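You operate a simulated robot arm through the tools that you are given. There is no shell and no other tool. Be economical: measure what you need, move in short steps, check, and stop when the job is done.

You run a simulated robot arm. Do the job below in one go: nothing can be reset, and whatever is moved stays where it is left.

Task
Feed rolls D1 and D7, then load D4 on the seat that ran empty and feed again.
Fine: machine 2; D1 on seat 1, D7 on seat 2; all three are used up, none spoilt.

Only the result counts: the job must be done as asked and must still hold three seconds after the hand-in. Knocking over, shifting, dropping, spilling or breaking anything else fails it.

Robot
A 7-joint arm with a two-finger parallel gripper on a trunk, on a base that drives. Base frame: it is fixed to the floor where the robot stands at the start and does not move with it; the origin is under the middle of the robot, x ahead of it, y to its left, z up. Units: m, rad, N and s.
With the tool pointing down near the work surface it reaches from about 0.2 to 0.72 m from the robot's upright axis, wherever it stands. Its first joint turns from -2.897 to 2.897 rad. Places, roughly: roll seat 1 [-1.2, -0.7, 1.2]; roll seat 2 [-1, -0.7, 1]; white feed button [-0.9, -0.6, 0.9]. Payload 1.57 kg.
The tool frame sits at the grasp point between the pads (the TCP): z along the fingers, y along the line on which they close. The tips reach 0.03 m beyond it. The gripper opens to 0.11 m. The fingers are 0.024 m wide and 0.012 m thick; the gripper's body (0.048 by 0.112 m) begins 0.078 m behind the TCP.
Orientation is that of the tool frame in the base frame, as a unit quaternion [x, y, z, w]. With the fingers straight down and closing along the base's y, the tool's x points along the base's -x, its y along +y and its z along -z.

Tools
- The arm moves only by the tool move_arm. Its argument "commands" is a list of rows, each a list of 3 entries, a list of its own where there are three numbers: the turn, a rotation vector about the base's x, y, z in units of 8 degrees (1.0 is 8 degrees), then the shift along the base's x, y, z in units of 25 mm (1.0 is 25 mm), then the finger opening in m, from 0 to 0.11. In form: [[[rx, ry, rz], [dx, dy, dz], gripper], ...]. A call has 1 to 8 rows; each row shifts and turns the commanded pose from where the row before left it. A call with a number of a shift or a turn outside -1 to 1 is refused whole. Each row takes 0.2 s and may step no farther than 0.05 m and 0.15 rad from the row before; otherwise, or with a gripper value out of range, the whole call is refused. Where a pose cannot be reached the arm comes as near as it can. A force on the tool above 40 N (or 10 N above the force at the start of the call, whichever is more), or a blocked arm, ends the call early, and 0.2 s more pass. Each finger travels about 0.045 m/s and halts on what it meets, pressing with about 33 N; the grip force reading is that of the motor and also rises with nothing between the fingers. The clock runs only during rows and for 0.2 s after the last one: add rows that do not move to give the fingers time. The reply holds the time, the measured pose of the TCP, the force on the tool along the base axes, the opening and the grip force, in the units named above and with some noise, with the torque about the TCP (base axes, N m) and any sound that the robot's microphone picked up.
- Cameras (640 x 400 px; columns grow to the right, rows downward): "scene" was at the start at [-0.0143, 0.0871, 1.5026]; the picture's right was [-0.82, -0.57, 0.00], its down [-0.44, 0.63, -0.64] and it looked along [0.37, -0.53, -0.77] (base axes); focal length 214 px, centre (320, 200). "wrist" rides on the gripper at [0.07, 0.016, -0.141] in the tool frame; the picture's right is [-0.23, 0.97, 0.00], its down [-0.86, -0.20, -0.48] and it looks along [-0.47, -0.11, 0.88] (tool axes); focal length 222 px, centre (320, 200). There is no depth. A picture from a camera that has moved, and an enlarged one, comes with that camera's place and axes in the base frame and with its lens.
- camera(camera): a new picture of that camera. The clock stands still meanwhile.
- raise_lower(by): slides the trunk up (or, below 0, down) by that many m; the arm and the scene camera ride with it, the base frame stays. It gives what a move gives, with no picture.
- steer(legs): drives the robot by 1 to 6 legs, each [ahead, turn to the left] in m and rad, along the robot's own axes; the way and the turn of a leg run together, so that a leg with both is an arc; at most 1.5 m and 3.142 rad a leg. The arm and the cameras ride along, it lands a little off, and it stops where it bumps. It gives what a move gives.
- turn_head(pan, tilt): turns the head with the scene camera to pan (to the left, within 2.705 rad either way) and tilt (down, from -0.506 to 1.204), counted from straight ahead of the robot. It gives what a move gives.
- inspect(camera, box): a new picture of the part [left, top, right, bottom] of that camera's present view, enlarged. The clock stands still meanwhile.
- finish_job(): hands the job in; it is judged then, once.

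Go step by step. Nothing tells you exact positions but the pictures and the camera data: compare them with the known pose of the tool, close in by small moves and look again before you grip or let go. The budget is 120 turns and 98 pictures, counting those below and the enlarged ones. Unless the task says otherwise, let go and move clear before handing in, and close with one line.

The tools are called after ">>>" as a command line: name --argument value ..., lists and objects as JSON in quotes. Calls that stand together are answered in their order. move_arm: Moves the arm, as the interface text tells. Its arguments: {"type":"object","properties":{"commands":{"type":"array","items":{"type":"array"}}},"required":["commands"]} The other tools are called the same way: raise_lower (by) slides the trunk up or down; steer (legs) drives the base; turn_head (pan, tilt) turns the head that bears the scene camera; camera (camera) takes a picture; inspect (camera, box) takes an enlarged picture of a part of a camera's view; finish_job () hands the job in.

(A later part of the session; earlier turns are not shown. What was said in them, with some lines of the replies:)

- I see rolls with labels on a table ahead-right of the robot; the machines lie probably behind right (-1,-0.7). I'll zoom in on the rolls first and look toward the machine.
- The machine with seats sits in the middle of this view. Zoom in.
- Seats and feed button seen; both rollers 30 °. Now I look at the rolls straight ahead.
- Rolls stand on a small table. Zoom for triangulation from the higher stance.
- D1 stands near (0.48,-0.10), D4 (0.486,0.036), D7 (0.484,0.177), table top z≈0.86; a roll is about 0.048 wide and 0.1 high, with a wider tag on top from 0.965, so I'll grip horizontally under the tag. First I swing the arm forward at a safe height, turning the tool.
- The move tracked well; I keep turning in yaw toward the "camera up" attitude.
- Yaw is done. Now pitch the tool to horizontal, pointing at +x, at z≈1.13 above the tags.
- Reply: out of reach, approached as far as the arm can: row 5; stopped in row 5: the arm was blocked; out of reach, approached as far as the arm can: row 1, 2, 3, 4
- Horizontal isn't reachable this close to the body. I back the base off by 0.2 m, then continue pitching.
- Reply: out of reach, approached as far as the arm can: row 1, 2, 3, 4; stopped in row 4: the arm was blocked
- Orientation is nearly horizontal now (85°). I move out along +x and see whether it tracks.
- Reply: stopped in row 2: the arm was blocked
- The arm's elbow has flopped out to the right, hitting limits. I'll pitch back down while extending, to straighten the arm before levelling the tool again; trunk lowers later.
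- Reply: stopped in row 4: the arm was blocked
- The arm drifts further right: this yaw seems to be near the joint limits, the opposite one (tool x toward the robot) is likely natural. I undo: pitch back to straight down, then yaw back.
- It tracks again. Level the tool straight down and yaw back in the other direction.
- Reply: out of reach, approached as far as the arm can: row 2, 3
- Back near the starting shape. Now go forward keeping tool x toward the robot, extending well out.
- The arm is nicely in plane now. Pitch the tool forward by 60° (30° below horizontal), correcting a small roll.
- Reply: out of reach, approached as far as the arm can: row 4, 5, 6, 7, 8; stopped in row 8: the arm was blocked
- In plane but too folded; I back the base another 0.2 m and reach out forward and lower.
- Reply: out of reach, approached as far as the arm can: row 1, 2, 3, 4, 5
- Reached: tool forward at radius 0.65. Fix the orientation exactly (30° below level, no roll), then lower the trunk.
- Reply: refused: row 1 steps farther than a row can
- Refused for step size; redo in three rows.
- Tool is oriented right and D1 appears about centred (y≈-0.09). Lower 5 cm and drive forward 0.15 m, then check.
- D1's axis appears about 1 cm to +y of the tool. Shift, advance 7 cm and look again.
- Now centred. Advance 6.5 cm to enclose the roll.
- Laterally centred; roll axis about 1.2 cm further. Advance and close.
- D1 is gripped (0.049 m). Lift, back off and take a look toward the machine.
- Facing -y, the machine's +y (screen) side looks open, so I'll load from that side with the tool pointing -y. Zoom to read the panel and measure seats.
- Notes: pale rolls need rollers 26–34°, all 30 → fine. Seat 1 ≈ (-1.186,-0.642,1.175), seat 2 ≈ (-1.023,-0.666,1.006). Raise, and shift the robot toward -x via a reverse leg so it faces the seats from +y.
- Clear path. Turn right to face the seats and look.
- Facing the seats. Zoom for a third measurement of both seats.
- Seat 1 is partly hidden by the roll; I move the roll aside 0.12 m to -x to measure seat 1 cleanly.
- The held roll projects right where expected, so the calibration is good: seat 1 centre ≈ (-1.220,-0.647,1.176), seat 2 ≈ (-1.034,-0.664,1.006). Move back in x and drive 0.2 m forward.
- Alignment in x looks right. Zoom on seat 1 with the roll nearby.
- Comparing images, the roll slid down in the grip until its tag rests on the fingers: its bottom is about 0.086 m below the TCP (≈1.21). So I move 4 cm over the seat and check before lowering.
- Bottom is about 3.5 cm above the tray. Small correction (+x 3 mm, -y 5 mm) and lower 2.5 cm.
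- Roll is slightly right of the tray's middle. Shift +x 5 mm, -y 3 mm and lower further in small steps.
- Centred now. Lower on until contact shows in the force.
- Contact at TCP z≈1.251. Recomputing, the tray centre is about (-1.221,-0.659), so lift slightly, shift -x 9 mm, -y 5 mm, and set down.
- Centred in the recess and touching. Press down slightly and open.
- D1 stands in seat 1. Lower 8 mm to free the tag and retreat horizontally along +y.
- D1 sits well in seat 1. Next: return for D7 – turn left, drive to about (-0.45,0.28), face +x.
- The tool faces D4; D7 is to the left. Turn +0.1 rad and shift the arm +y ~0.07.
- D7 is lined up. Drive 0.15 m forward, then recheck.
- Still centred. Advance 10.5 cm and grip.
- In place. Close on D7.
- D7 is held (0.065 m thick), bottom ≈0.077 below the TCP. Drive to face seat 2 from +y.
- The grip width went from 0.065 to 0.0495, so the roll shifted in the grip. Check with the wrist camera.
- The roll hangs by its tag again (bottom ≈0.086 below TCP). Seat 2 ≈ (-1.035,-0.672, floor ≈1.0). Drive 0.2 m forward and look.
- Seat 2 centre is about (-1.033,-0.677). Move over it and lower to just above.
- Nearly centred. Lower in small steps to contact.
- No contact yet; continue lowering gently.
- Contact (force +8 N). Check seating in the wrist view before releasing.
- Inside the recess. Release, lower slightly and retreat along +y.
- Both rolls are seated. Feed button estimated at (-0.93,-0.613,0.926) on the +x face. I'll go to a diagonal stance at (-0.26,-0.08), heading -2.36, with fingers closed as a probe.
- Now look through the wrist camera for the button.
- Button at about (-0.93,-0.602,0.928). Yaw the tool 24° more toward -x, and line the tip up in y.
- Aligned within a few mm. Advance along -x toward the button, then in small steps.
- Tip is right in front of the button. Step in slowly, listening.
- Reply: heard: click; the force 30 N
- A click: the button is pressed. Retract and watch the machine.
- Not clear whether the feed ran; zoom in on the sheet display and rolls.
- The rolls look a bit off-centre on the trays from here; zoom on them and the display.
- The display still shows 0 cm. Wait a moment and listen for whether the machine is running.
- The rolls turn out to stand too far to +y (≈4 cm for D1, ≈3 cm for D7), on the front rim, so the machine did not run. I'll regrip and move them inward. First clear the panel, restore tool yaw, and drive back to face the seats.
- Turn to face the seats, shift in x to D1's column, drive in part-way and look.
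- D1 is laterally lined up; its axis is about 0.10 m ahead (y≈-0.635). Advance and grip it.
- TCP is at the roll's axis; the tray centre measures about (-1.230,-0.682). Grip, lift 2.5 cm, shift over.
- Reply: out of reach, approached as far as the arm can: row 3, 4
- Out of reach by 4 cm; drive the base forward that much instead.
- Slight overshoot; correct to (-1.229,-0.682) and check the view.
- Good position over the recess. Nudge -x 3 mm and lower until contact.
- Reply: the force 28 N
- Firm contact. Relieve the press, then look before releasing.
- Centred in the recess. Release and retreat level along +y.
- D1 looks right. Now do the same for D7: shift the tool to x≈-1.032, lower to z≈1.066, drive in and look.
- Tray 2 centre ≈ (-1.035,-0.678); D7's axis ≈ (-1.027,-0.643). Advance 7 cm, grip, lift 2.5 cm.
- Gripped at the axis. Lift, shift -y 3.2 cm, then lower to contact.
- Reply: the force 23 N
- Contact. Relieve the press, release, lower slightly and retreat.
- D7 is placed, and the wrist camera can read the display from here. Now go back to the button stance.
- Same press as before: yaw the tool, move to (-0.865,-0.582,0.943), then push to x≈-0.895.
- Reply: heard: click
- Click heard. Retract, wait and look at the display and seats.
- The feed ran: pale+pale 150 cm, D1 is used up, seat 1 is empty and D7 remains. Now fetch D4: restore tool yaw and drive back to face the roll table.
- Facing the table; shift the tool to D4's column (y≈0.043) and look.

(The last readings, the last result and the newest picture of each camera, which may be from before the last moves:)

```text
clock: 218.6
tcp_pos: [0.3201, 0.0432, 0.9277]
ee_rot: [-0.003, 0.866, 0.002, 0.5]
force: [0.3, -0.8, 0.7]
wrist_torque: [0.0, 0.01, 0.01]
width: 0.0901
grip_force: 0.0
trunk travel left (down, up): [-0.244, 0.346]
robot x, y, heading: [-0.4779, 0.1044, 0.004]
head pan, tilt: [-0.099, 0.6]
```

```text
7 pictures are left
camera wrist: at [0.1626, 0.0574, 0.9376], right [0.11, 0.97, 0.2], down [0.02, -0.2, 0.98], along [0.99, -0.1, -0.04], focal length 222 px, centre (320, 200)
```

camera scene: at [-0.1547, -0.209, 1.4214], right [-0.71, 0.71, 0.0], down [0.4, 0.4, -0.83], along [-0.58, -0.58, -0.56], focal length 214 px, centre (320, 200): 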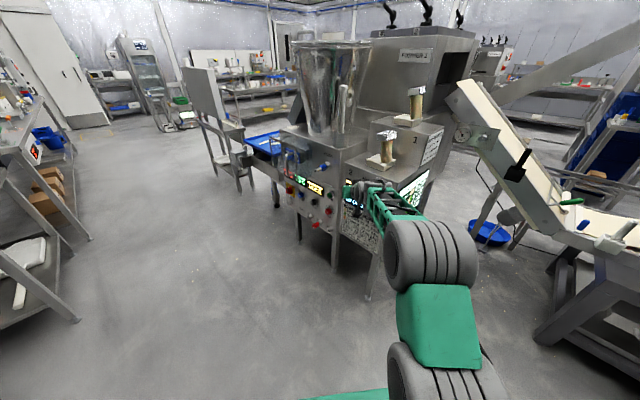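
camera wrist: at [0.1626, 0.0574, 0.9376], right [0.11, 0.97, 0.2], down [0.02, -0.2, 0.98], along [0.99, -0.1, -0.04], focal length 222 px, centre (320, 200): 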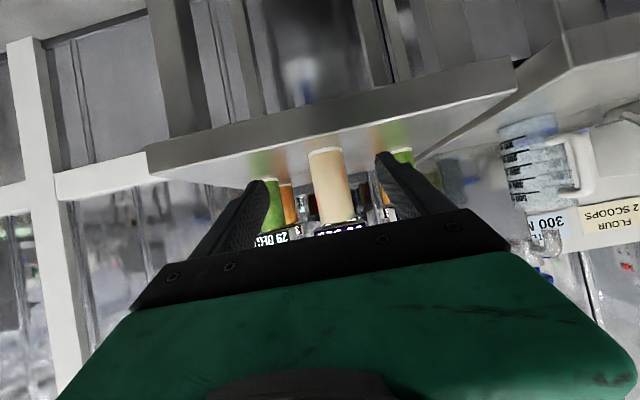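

D4 is centred; axis at x≈0.476. Drive 0.08 m, then advance with the arm and grip.

>>> steer --legs '[[0.08, 0]]'

>>> move_arm --commands '[[[0, 0, 0], [0.6, 0, 0], 0.09], [[0, 0, 0], [0.6, 0, 0], 0.09], [[0, 0, 0], [0.6, 0, 0], 0.09], [[0, 0, 0], [0.5, 0, 0], 0.09], [[0, 0, 0], [0, 0, 0], 0.09]]'

>>> camera --camera "wrist"

```text
clock: 219.7
tcp_pos: [0.4001, 0.0432, 0.9277]
ee_rot: [-0.003, 0.867, 0.001, 0.499]
force: [0.4, -0.6, -0.1]
wrist_torque: [0.03, 0.01, 0.01]
width: 0.0899
grip_force: 0.1
trunk travel left (down, up): [-0.244, 0.346]
robot x, y, heading: [-0.4016, 0.106, 0.011]
head pan, tilt: [-0.099, 0.6]
```

```text
clock: 220.9
tcp_pos: [0.4573, 0.044, 0.9257]
ee_rot: [-0.003, 0.867, 0.002, 0.498]
force: [0.3, 0.0, -0.5]
wrist_torque: [0.01, -0.02, -0.01]
width: 0.0902
grip_force: 0.0
trunk travel left (down, up): [-0.244, 0.346]
robot x, y, heading: [-0.395, 0.1109, 0.007]
head pan, tilt: [-0.099, 0.6]
```

```text
6 pictures are left
camera wrist: at [0.3001, 0.0595, 0.937], right [0.11, 0.97, 0.2], down [0.02, -0.2, 0.98], along [0.99, -0.1, -0.04], focal length 222 px, centre (320, 200)
```

wrist: 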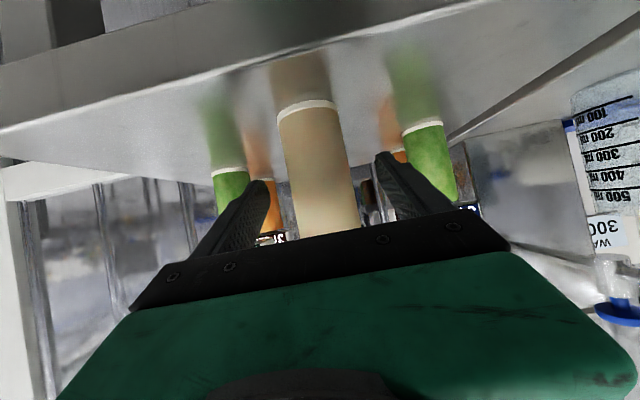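

Axis is 2.2 cm further. Advance, grip, lift.

>>> move_arm --commands '[[[0, 0, 0], [0.45, 0, 0], 0.09], [[0, 0, 0], [0.43, 0, 0], 0.09], [[0, 0, 0], [0, 0, 0], 0.06], [[0, 0, 0], [0, 0, 0], 0.03], [[0, 0, 0], [0, 0, 0], 0.03], [[0, 0, 0], [0, 0, 0], 0.03], [[0, 0, 0], [0, 0, 0], 0.03], [[0, 0, 0], [0, 0, 0], 0.03]]'

>>> raise_lower --by 0.12

>>> steer --legs '[[-0.15, 0]]'

>>> raise_lower --by 0.18

```text
clock: 222.7
tcp_pos: [0.4799, 0.0428, 0.9252]
ee_rot: [-0.003, 0.867, 0.002, 0.499]
force: [0.6, 0.7, -0.4]
wrist_torque: [0.02, -0.02, -0.01]
width: 0.0493
grip_force: 33.1
trunk travel left (down, up): [-0.244, 0.346]
robot x, y, heading: [-0.3963, 0.1071, 0.008]
head pan, tilt: [-0.099, 0.6]
```

```text
clock: 224.2
tcp_pos: [0.4798, 0.0425, 1.0453]
ee_rot: [-0.003, 0.867, 0.001, 0.498]
force: [-0.2, -0.4, -2.9]
wrist_torque: [0.0, -0.03, -0.02]
width: 0.0495
grip_force: 33.0
trunk travel left (down, up): [-0.364, 0.226]
robot x, y, heading: [-0.3939, 0.1062, 0.007]
head pan, tilt: [-0.099, 0.6]
```

```text
clock: 225.6
tcp_pos: [0.3282, 0.0424, 1.0461]
ee_rot: [-0.004, 0.866, 0.003, 0.499]
force: [-0.3, 0.7, -2.9]
wrist_torque: [-0.03, 0.03, 0.01]
width: 0.0496
grip_force: 32.7
trunk travel left (down, up): [-0.364, 0.226]
robot x, y, heading: [-0.553, 0.1044, 0.018]
head pan, tilt: [-0.099, 0.6]
```

```text
clock: 227.6
tcp_pos: [0.327, 0.0433, 1.2264]
ee_rot: [-0.003, 0.867, 0.002, 0.498]
force: [0.0, 0.4, -2.3]
wrist_torque: [-0.01, -0.02, 0.0]
width: 0.0494
grip_force: 33.6
trunk travel left (down, up): [-0.544, 0.046]
robot x, y, heading: [-0.5483, 0.1076, 0.009]
head pan, tilt: [-0.099, 0.6]
```

D4 is held. Raise it a bit more, shorten the reach, and drive to the seat-1 staging spot.

>>> move_arm --commands '[[[0, 0, 0], [-0.8, 0, 0.6], 0.03], [[0, 0, 0], [-0.8, 0, 0.6], 0.03], [[0, 0, 0], [-0.8, 0, 0.6], 0.03], [[0, 0, 0], [-0.4, 0, 0.6], 0.03], [[0, 0, 0], [0, 0, 0], 0.03]]'

>>> steer --legs '[[0, -0.52], [-0.634, 0], [0, -1.04]]'

```text
clock: 228.8
tcp_pos: [0.2561, 0.0437, 1.2849]
ee_rot: [-0.004, 0.867, 0.003, 0.498]
force: [0.0, -0.5, -2.2]
wrist_torque: [0.01, 0.03, -0.03]
width: 0.0494
grip_force: 32.7
trunk travel left (down, up): [-0.544, 0.046]
robot x, y, heading: [-0.5483, 0.1055, 0.008]
head pan, tilt: [-0.099, 0.6]
```

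```text
clock: 236.2
tcp_pos: [-1.1125, -0.4003, 1.2854]
ee_rot: [0.599, 0.627, -0.345, 0.36]
force: [0.3, -0.4, -2.1]
wrist_torque: [-0.02, 0.01, 0.0]
width: 0.0494
grip_force: 33.4
trunk travel left (down, up): [-0.544, 0.046]
robot x, y, heading: [-1.0825, 0.4082, -1.528]
head pan, tilt: [-0.099, 0.6]
```

Trim the heading, shift x to -1.229, drive in 0.22 m.

>>> steer --legs '[[0, -0.042]]'

>>> move_arm --commands '[[[0, 0, 0], [-0.9, 0, 0], 0.03], [[0, 0, 0], [-0.9, 0, 0], 0.03], [[0, 0, 0], [-0.9, 0, 0], 0.03], [[0, 0, 0], [-0.6, 0, 0], 0.03], [[0, 0, 0], [0, 0, 0], 0.03]]'

>>> steer --legs '[[0.23, 0]]'

```text
clock: 237.0
tcp_pos: [-1.1458, -0.3987, 1.2856]
ee_rot: [0.612, 0.614, -0.352, 0.353]
force: [-0.6, 0.3, -3.0]
wrist_torque: [-0.02, -0.02, 0.03]
width: 0.0493
grip_force: 32.7
trunk travel left (down, up): [-0.544, 0.046]
robot x, y, heading: [-1.0781, 0.4058, -1.568]
head pan, tilt: [-0.099, 0.6]
```

```text
clock: 238.2
tcp_pos: [-1.2287, -0.3985, 1.2852]
ee_rot: [0.611, 0.614, -0.352, 0.354]
force: [-0.7, -0.5, -2.0]
wrist_torque: [-0.01, 0.01, 0.04]
width: 0.0492
grip_force: 33.1
trunk travel left (down, up): [-0.544, 0.046]
robot x, y, heading: [-1.077, 0.4087, -1.566]
head pan, tilt: [-0.099, 0.6]
```

```text
clock: 240.0
tcp_pos: [-1.2254, -0.6362, 1.2831]
ee_rot: [0.611, 0.614, -0.352, 0.354]
force: [-0.1, -1.0, -1.9]
wrist_torque: [0.0, 0.01, 0.02]
width: 0.0493
grip_force: 33.4
trunk travel left (down, up): [-0.544, 0.046]
robot x, y, heading: [-1.0821, 0.1719, -1.564]
head pan, tilt: [-0.099, 0.6]
```

Move the last 4.4 cm over the seat, lower 2 cm and check in the wrist view.

>>> move_arm --commands '[[[0, 0, 0], [-0.1, -0.9, 0], 0.03], [[0, 0, 0], [-0.1, -0.9, 0], 0.03], [[0, 0, 0], [0, 0, -0.5], 0.03], [[0, 0, 0], [0, 0, -0.3], 0.03], [[0, 0, 0], [0, 0, 0], 0.03]]'

>>> camera --camera "wrist"

```text
clock: 241.2
tcp_pos: [-1.2296, -0.6828, 1.2639]
ee_rot: [0.611, 0.615, -0.351, 0.354]
force: [-0.4, 0.1, -2.5]
wrist_torque: [0.0, -0.01, -0.01]
width: 0.0494
grip_force: 32.6
trunk travel left (down, up): [-0.544, 0.046]
robot x, y, heading: [-1.0809, 0.1716, -1.563]
head pan, tilt: [-0.099, 0.6]
```

```text
5 pictures are left
camera wrist: at [-1.2153, -0.5244, 1.2748], right [0.97, -0.11, 0.2], down [-0.2, -0.02, 0.98], along [-0.1, -0.99, -0.04], focal length 222 px, centre (320, 200)
```

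wrist: 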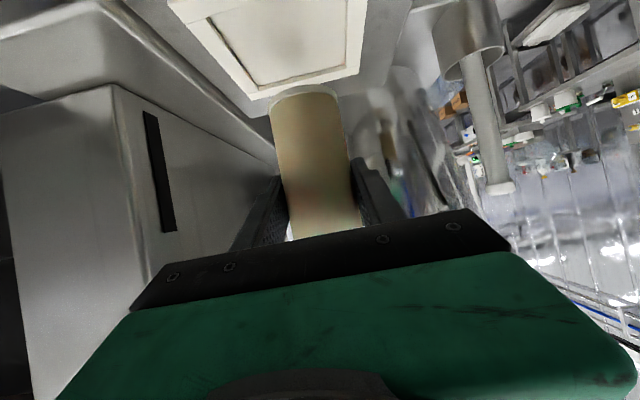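

Position matches the one that worked. Lower to contact.

>>> move_arm --commands '[[[0, 0, 0], [0, 0.08, -0.4], 0.03], [[0, 0, 0], [0, 0, -0.3], 0.03], [[0, 0, 0], [0, 0, -0.2], 0.03], [[0, 0, 0], [0, 0, 0], 0.03]]'

>>> move_arm --commands '[[[0, 0, 0], [0, 0, -0.2], 0.03], [[0, 0, 0], [0, 0, 0], 0.03]]'

```text
clock: 242.2
tcp_pos: [-1.2307, -0.6809, 1.2407]
ee_rot: [0.611, 0.615, -0.352, 0.354]
force: [-0.1, 0.6, -2.2]
wrist_torque: [-0.01, -0.02, 0.04]
width: 0.0496
grip_force: 33.2
trunk travel left (down, up): [-0.544, 0.046]
robot x, y, heading: [-1.0815, 0.1683, -1.566]
head pan, tilt: [-0.099, 0.6]
```

```text
clock: 242.8
tcp_pos: [-1.2296, -0.6799, 1.2352]
ee_rot: [0.611, 0.615, -0.351, 0.354]
force: [0.5, -0.4, -2.2]
wrist_torque: [0.01, 0.0, -0.01]
width: 0.0495
grip_force: 33.2
trunk travel left (down, up): [-0.544, 0.046]
robot x, y, heading: [-1.0814, 0.171, -1.569]
head pan, tilt: [-0.099, 0.6]
```

No contact yet; continue in small steps.

>>> move_arm --commands '[[[0, 0, 0], [0, 0, -0.15], 0.03], [[0, 0, 0], [0, 0, 0], 0.03]]'

>>> move_arm --commands '[[[0, 0, 0], [0, 0, -0.15], 0.03], [[0, 0, 0], [0, 0, 0], 0.03]]'

>>> move_arm --commands '[[[0, 0, 0], [0, 0, -0.15], 0.03], [[0, 0, 0], [0, 0, 0], 0.03]]'

```text
clock: 243.4
tcp_pos: [-1.2295, -0.6794, 1.2337]
ee_rot: [0.611, 0.615, -0.352, 0.354]
force: [0.0, -0.4, -1.8]
wrist_torque: [-0.03, -0.04, 0.05]
width: 0.0497
grip_force: 32.6
trunk travel left (down, up): [-0.544, 0.046]
robot x, y, heading: [-1.0781, 0.172, -1.567]
head pan, tilt: [-0.099, 0.6]
```

```text
clock: 244.0
tcp_pos: [-1.2306, -0.6803, 1.229]
ee_rot: [0.611, 0.615, -0.352, 0.354]
force: [0.3, -0.2, -1.9]
wrist_torque: [-0.01, -0.01, -0.02]
width: 0.0494
grip_force: 32.9
trunk travel left (down, up): [-0.544, 0.046]
robot x, y, heading: [-1.0794, 0.1717, -1.568]
head pan, tilt: [-0.099, 0.6]
```

```text
clock: 244.6
tcp_pos: [-1.2305, -0.6792, 1.226]
ee_rot: [0.611, 0.615, -0.351, 0.354]
force: [-0.9, -1.3, 2.4]
wrist_torque: [0.0, 0.05, 0.0]
width: 0.0495
grip_force: 32.7
trunk travel left (down, up): [-0.544, 0.046]
robot x, y, heading: [-1.0771, 0.1695, -1.561]
head pan, tilt: [-0.099, 0.6]
```

Contact at z≈1.226. Settle, release, retreat level.

>>> move_arm --commands '[[[0, 0, 0], [0, 0, -0.05], 0.03], [[0, 0, 0], [0, 0, 0], 0.05], [[0, 0, 0], [0, 0, 0], 0.07], [[0, 0, 0], [0, 0, 0], 0.09], [[0, 0, 0], [0, 0.5, 0], 0.09], [[0, 0, 0], [0, 1, 0], 0.09], [[0, 0, 0], [0, 1, 0], 0.09], [[0, 0, 0], [0, 1, 0], 0.09]]'

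>>> steer --legs '[[-0.23, 0]]'

>>> camera --camera "wrist"

```text
clock: 246.4
tcp_pos: [-1.23, -0.5886, 1.2238]
ee_rot: [0.611, 0.615, -0.351, 0.354]
force: [-0.5, 0.5, 0.5]
wrist_torque: [-0.05, 0.02, 0.05]
width: 0.0899
grip_force: 0.1
trunk travel left (down, up): [-0.544, 0.046]
robot x, y, heading: [-1.0775, 0.1675, -1.562]
head pan, tilt: [-0.099, 0.6]
```

```text
clock: 248.1
tcp_pos: [-1.2344, -0.3577, 1.225]
ee_rot: [0.611, 0.615, -0.352, 0.354]
force: [-0.7, 0.5, 0.9]
wrist_torque: [-0.02, 0.01, 0.01]
width: 0.0901
grip_force: 0.1
trunk travel left (down, up): [-0.544, 0.046]
robot x, y, heading: [-1.079, 0.4, -1.564]
head pan, tilt: [-0.099, 0.6]
```

```text
4 pictures are left
camera wrist: at [-1.218, -0.2, 1.2349], right [0.97, -0.11, 0.2], down [-0.2, -0.02, 0.98], along [-0.1, -0.99, -0.04], focal length 222 px, centre (320, 200)
```

wrist: 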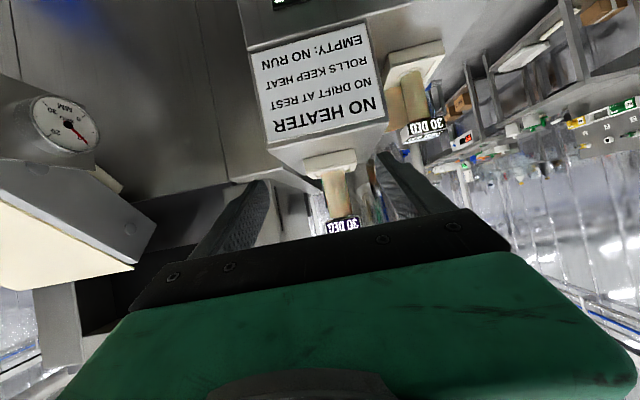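

D4 sits like D1 did when it worked. Restore the arm offset and return to the button stance.

>>> move_arm --commands '[[[0, 0, 0], [1, 0, 0], 0.06], [[0, 0, 0], [1, 0, 0], 0.03], [[0, 0, 0], [1, 0, 0], 0.0], [[0, 0, 0], [1, 0, 0], 0.0], [[0, 0, 0], [1, 0, 0], 0.0], [[0, 0, 0], [1, -0.5, 0], 0.0], [[0, 0, 0], [1, -0.6, 0], 0.0], [[0, 0, 0], [0.6, -0.5, 0], 0.0]]'

>>> steer --legs '[[0, 1.095], [0.838, 0]]'

>>> raise_lower --by -0.282

>>> steer --legs '[[0, -1.72]]'

```text
clock: 249.9
tcp_pos: [-1.0406, -0.3976, 1.2234]
ee_rot: [0.612, 0.614, -0.352, 0.353]
force: [0.5, 0.2, 0.4]
wrist_torque: [0.03, 0.02, 0.0]
width: 0.0
grip_force: 21.5
trunk travel left (down, up): [-0.544, 0.046]
robot x, y, heading: [-1.0815, 0.4038, -1.571]
head pan, tilt: [-0.099, 0.6]
```

```text
clock: 257.2
tcp_pos: [0.4196, -0.2771, 1.2233]
ee_rot: [0.189, 0.846, -0.109, 0.486]
force: [0.3, -0.5, 0.3]
wrist_torque: [0.04, 0.02, 0.0]
width: 0.0
grip_force: 21.2
trunk travel left (down, up): [-0.544, 0.046]
robot x, y, heading: [-0.3195, 0.0338, -0.442]
head pan, tilt: [-0.099, 0.6]
```

```text
clock: 260.0
tcp_pos: [0.4199, -0.2769, 0.9419]
ee_rot: [0.19, 0.846, -0.11, 0.486]
force: [-0.6, 0.0, 0.2]
wrist_torque: [0.01, -0.01, 0.0]
width: 0.0
grip_force: 21.4
trunk travel left (down, up): [-0.262, 0.328]
robot x, y, heading: [-0.3147, 0.0316, -0.442]
head pan, tilt: [-0.099, 0.6]
```

```text
clock: 264.6
tcp_pos: [-0.7498, -0.6421, 0.9405]
ee_rot: [0.77, 0.4, -0.442, 0.229]
force: [0.3, -0.1, 0.3]
wrist_torque: [-0.02, 0.01, 0.0]
width: 0.0
grip_force: 21.2
trunk travel left (down, up): [-0.262, 0.328]
robot x, y, heading: [-0.3203, 0.0301, -2.181]
head pan, tilt: [-0.099, 0.6]
```

Repeat the approach: yaw, position before the button, and press.

>>> move_arm --commands '[[[0, 0, -0.88], [-0.6, 0.6, 0.1], 0.0], [[0, 0, -0.88], [-0.8, 0.6, 0], 0.0], [[0, 0, -0.87], [-0.8, 0.6, 0], 0.0], [[0, 0, -0.87], [-0.8, 0.6, 0], 0.0], [[0, 0, 0], [-0.75, 0, 0], 0.0], [[0, 0, 0], [-0.7, 0, 0], 0.0], [[0, 0, 0], [0, 0, 0], 0.0]]'

>>> move_arm --commands '[[[0, 0, 0], [-0.4, 0, 0], 0.0], [[0, 0, 0], [-0.4, 0, 0], 0.0], [[0, 0, 0], [-0.3, 0, 0], 0.0], [[0, 0, 0], [-0.2, 0, 0], 0.0], [[0, 0, 0], [0, 0, 0], 0.0]]'

```text
clock: 266.2
tcp_pos: [-0.862, -0.5823, 0.9438]
ee_rot: [0.843, 0.201, -0.485, 0.116]
force: [0.3, 0.1, -0.4]
wrist_torque: [0.01, 0.01, 0.0]
width: 0.0
grip_force: 21.2
trunk travel left (down, up): [-0.262, 0.328]
robot x, y, heading: [-0.3171, 0.0336, -2.188]
head pan, tilt: [-0.099, 0.6]
```

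```text
clock: 267.4
tcp_pos: [-0.891, -0.5832, 0.9425]
ee_rot: [0.843, 0.203, -0.485, 0.116]
force: [14.2, -1.2, -0.6]
wrist_torque: [0.0, -0.11, 0.1]
width: 0.0
grip_force: 21.2
trunk travel left (down, up): [-0.262, 0.328]
robot x, y, heading: [-0.3183, 0.0324, -2.176]
head pan, tilt: [-0.099, 0.6]
heard: click
```

Click heard. Retract, wait and check the display.

>>> move_arm --commands '[[[0, 0, 0], [0.6, 0, 0], 0.0], [[0, 0, 0], [0.8, 0, 0], 0.0], [[0, 0, 0], [0.8, 0, 0], 0.0], [[0, 0, 0], [0.8, 0, 0], 0.0], [[0, 0, 0], [0, 0, 0], 0.0], [[0, 0, 0], [0, 0, 0], 0.0], [[0, 0, 0], [0, 0, 0], 0.0], [[0, 0, 0], [0, 0, 0], 0.0]]'

>>> inspect --camera "scene" --box '[345, 80, 505, 220]'

```text
clock: 269.2
tcp_pos: [-0.8179, -0.5812, 0.9428]
ee_rot: [0.844, 0.202, -0.484, 0.116]
force: [-0.4, -0.5, -0.3]
wrist_torque: [0.02, -0.01, 0.01]
width: 0.0
grip_force: 21.1
trunk travel left (down, up): [-0.262, 0.328]
robot x, y, heading: [-0.3198, 0.0295, -2.183]
head pan, tilt: [-0.099, 0.6]
```

```text
2.86 times, centred on (425, 150) of scene
camera zoom: at [-0.213, -0.0787, 1.3404], right [-0.76, 0.65, 0.0], down [0.37, 0.43, -0.83], along [-0.54, -0.62, -0.56], focal length 613 px, centre (20, 343)
```

zoom: 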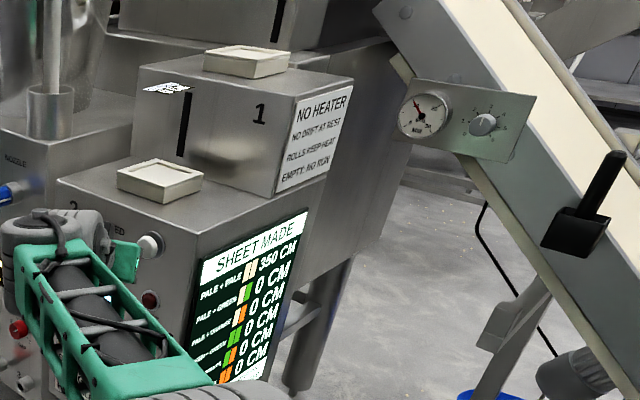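

Both seats are empty, the display reads pale+pale 350 cm (150 + 200), and the spoilt lamp is dark. The tool is clear of the machine, so I hand in.

>>> finish_job

```text
The job is handed in.
```

The job is done and handed in: D1, D7 and D4 are all used up, the display shows 350 cm of pale + pale sheet, and nothing is marked as spoilt. The first press of the feed button made no sheet because D1 and D7 were standing off-centre on their seats. I re-seated both before the first feed, then loaded D4 on seat 1 and fed again.
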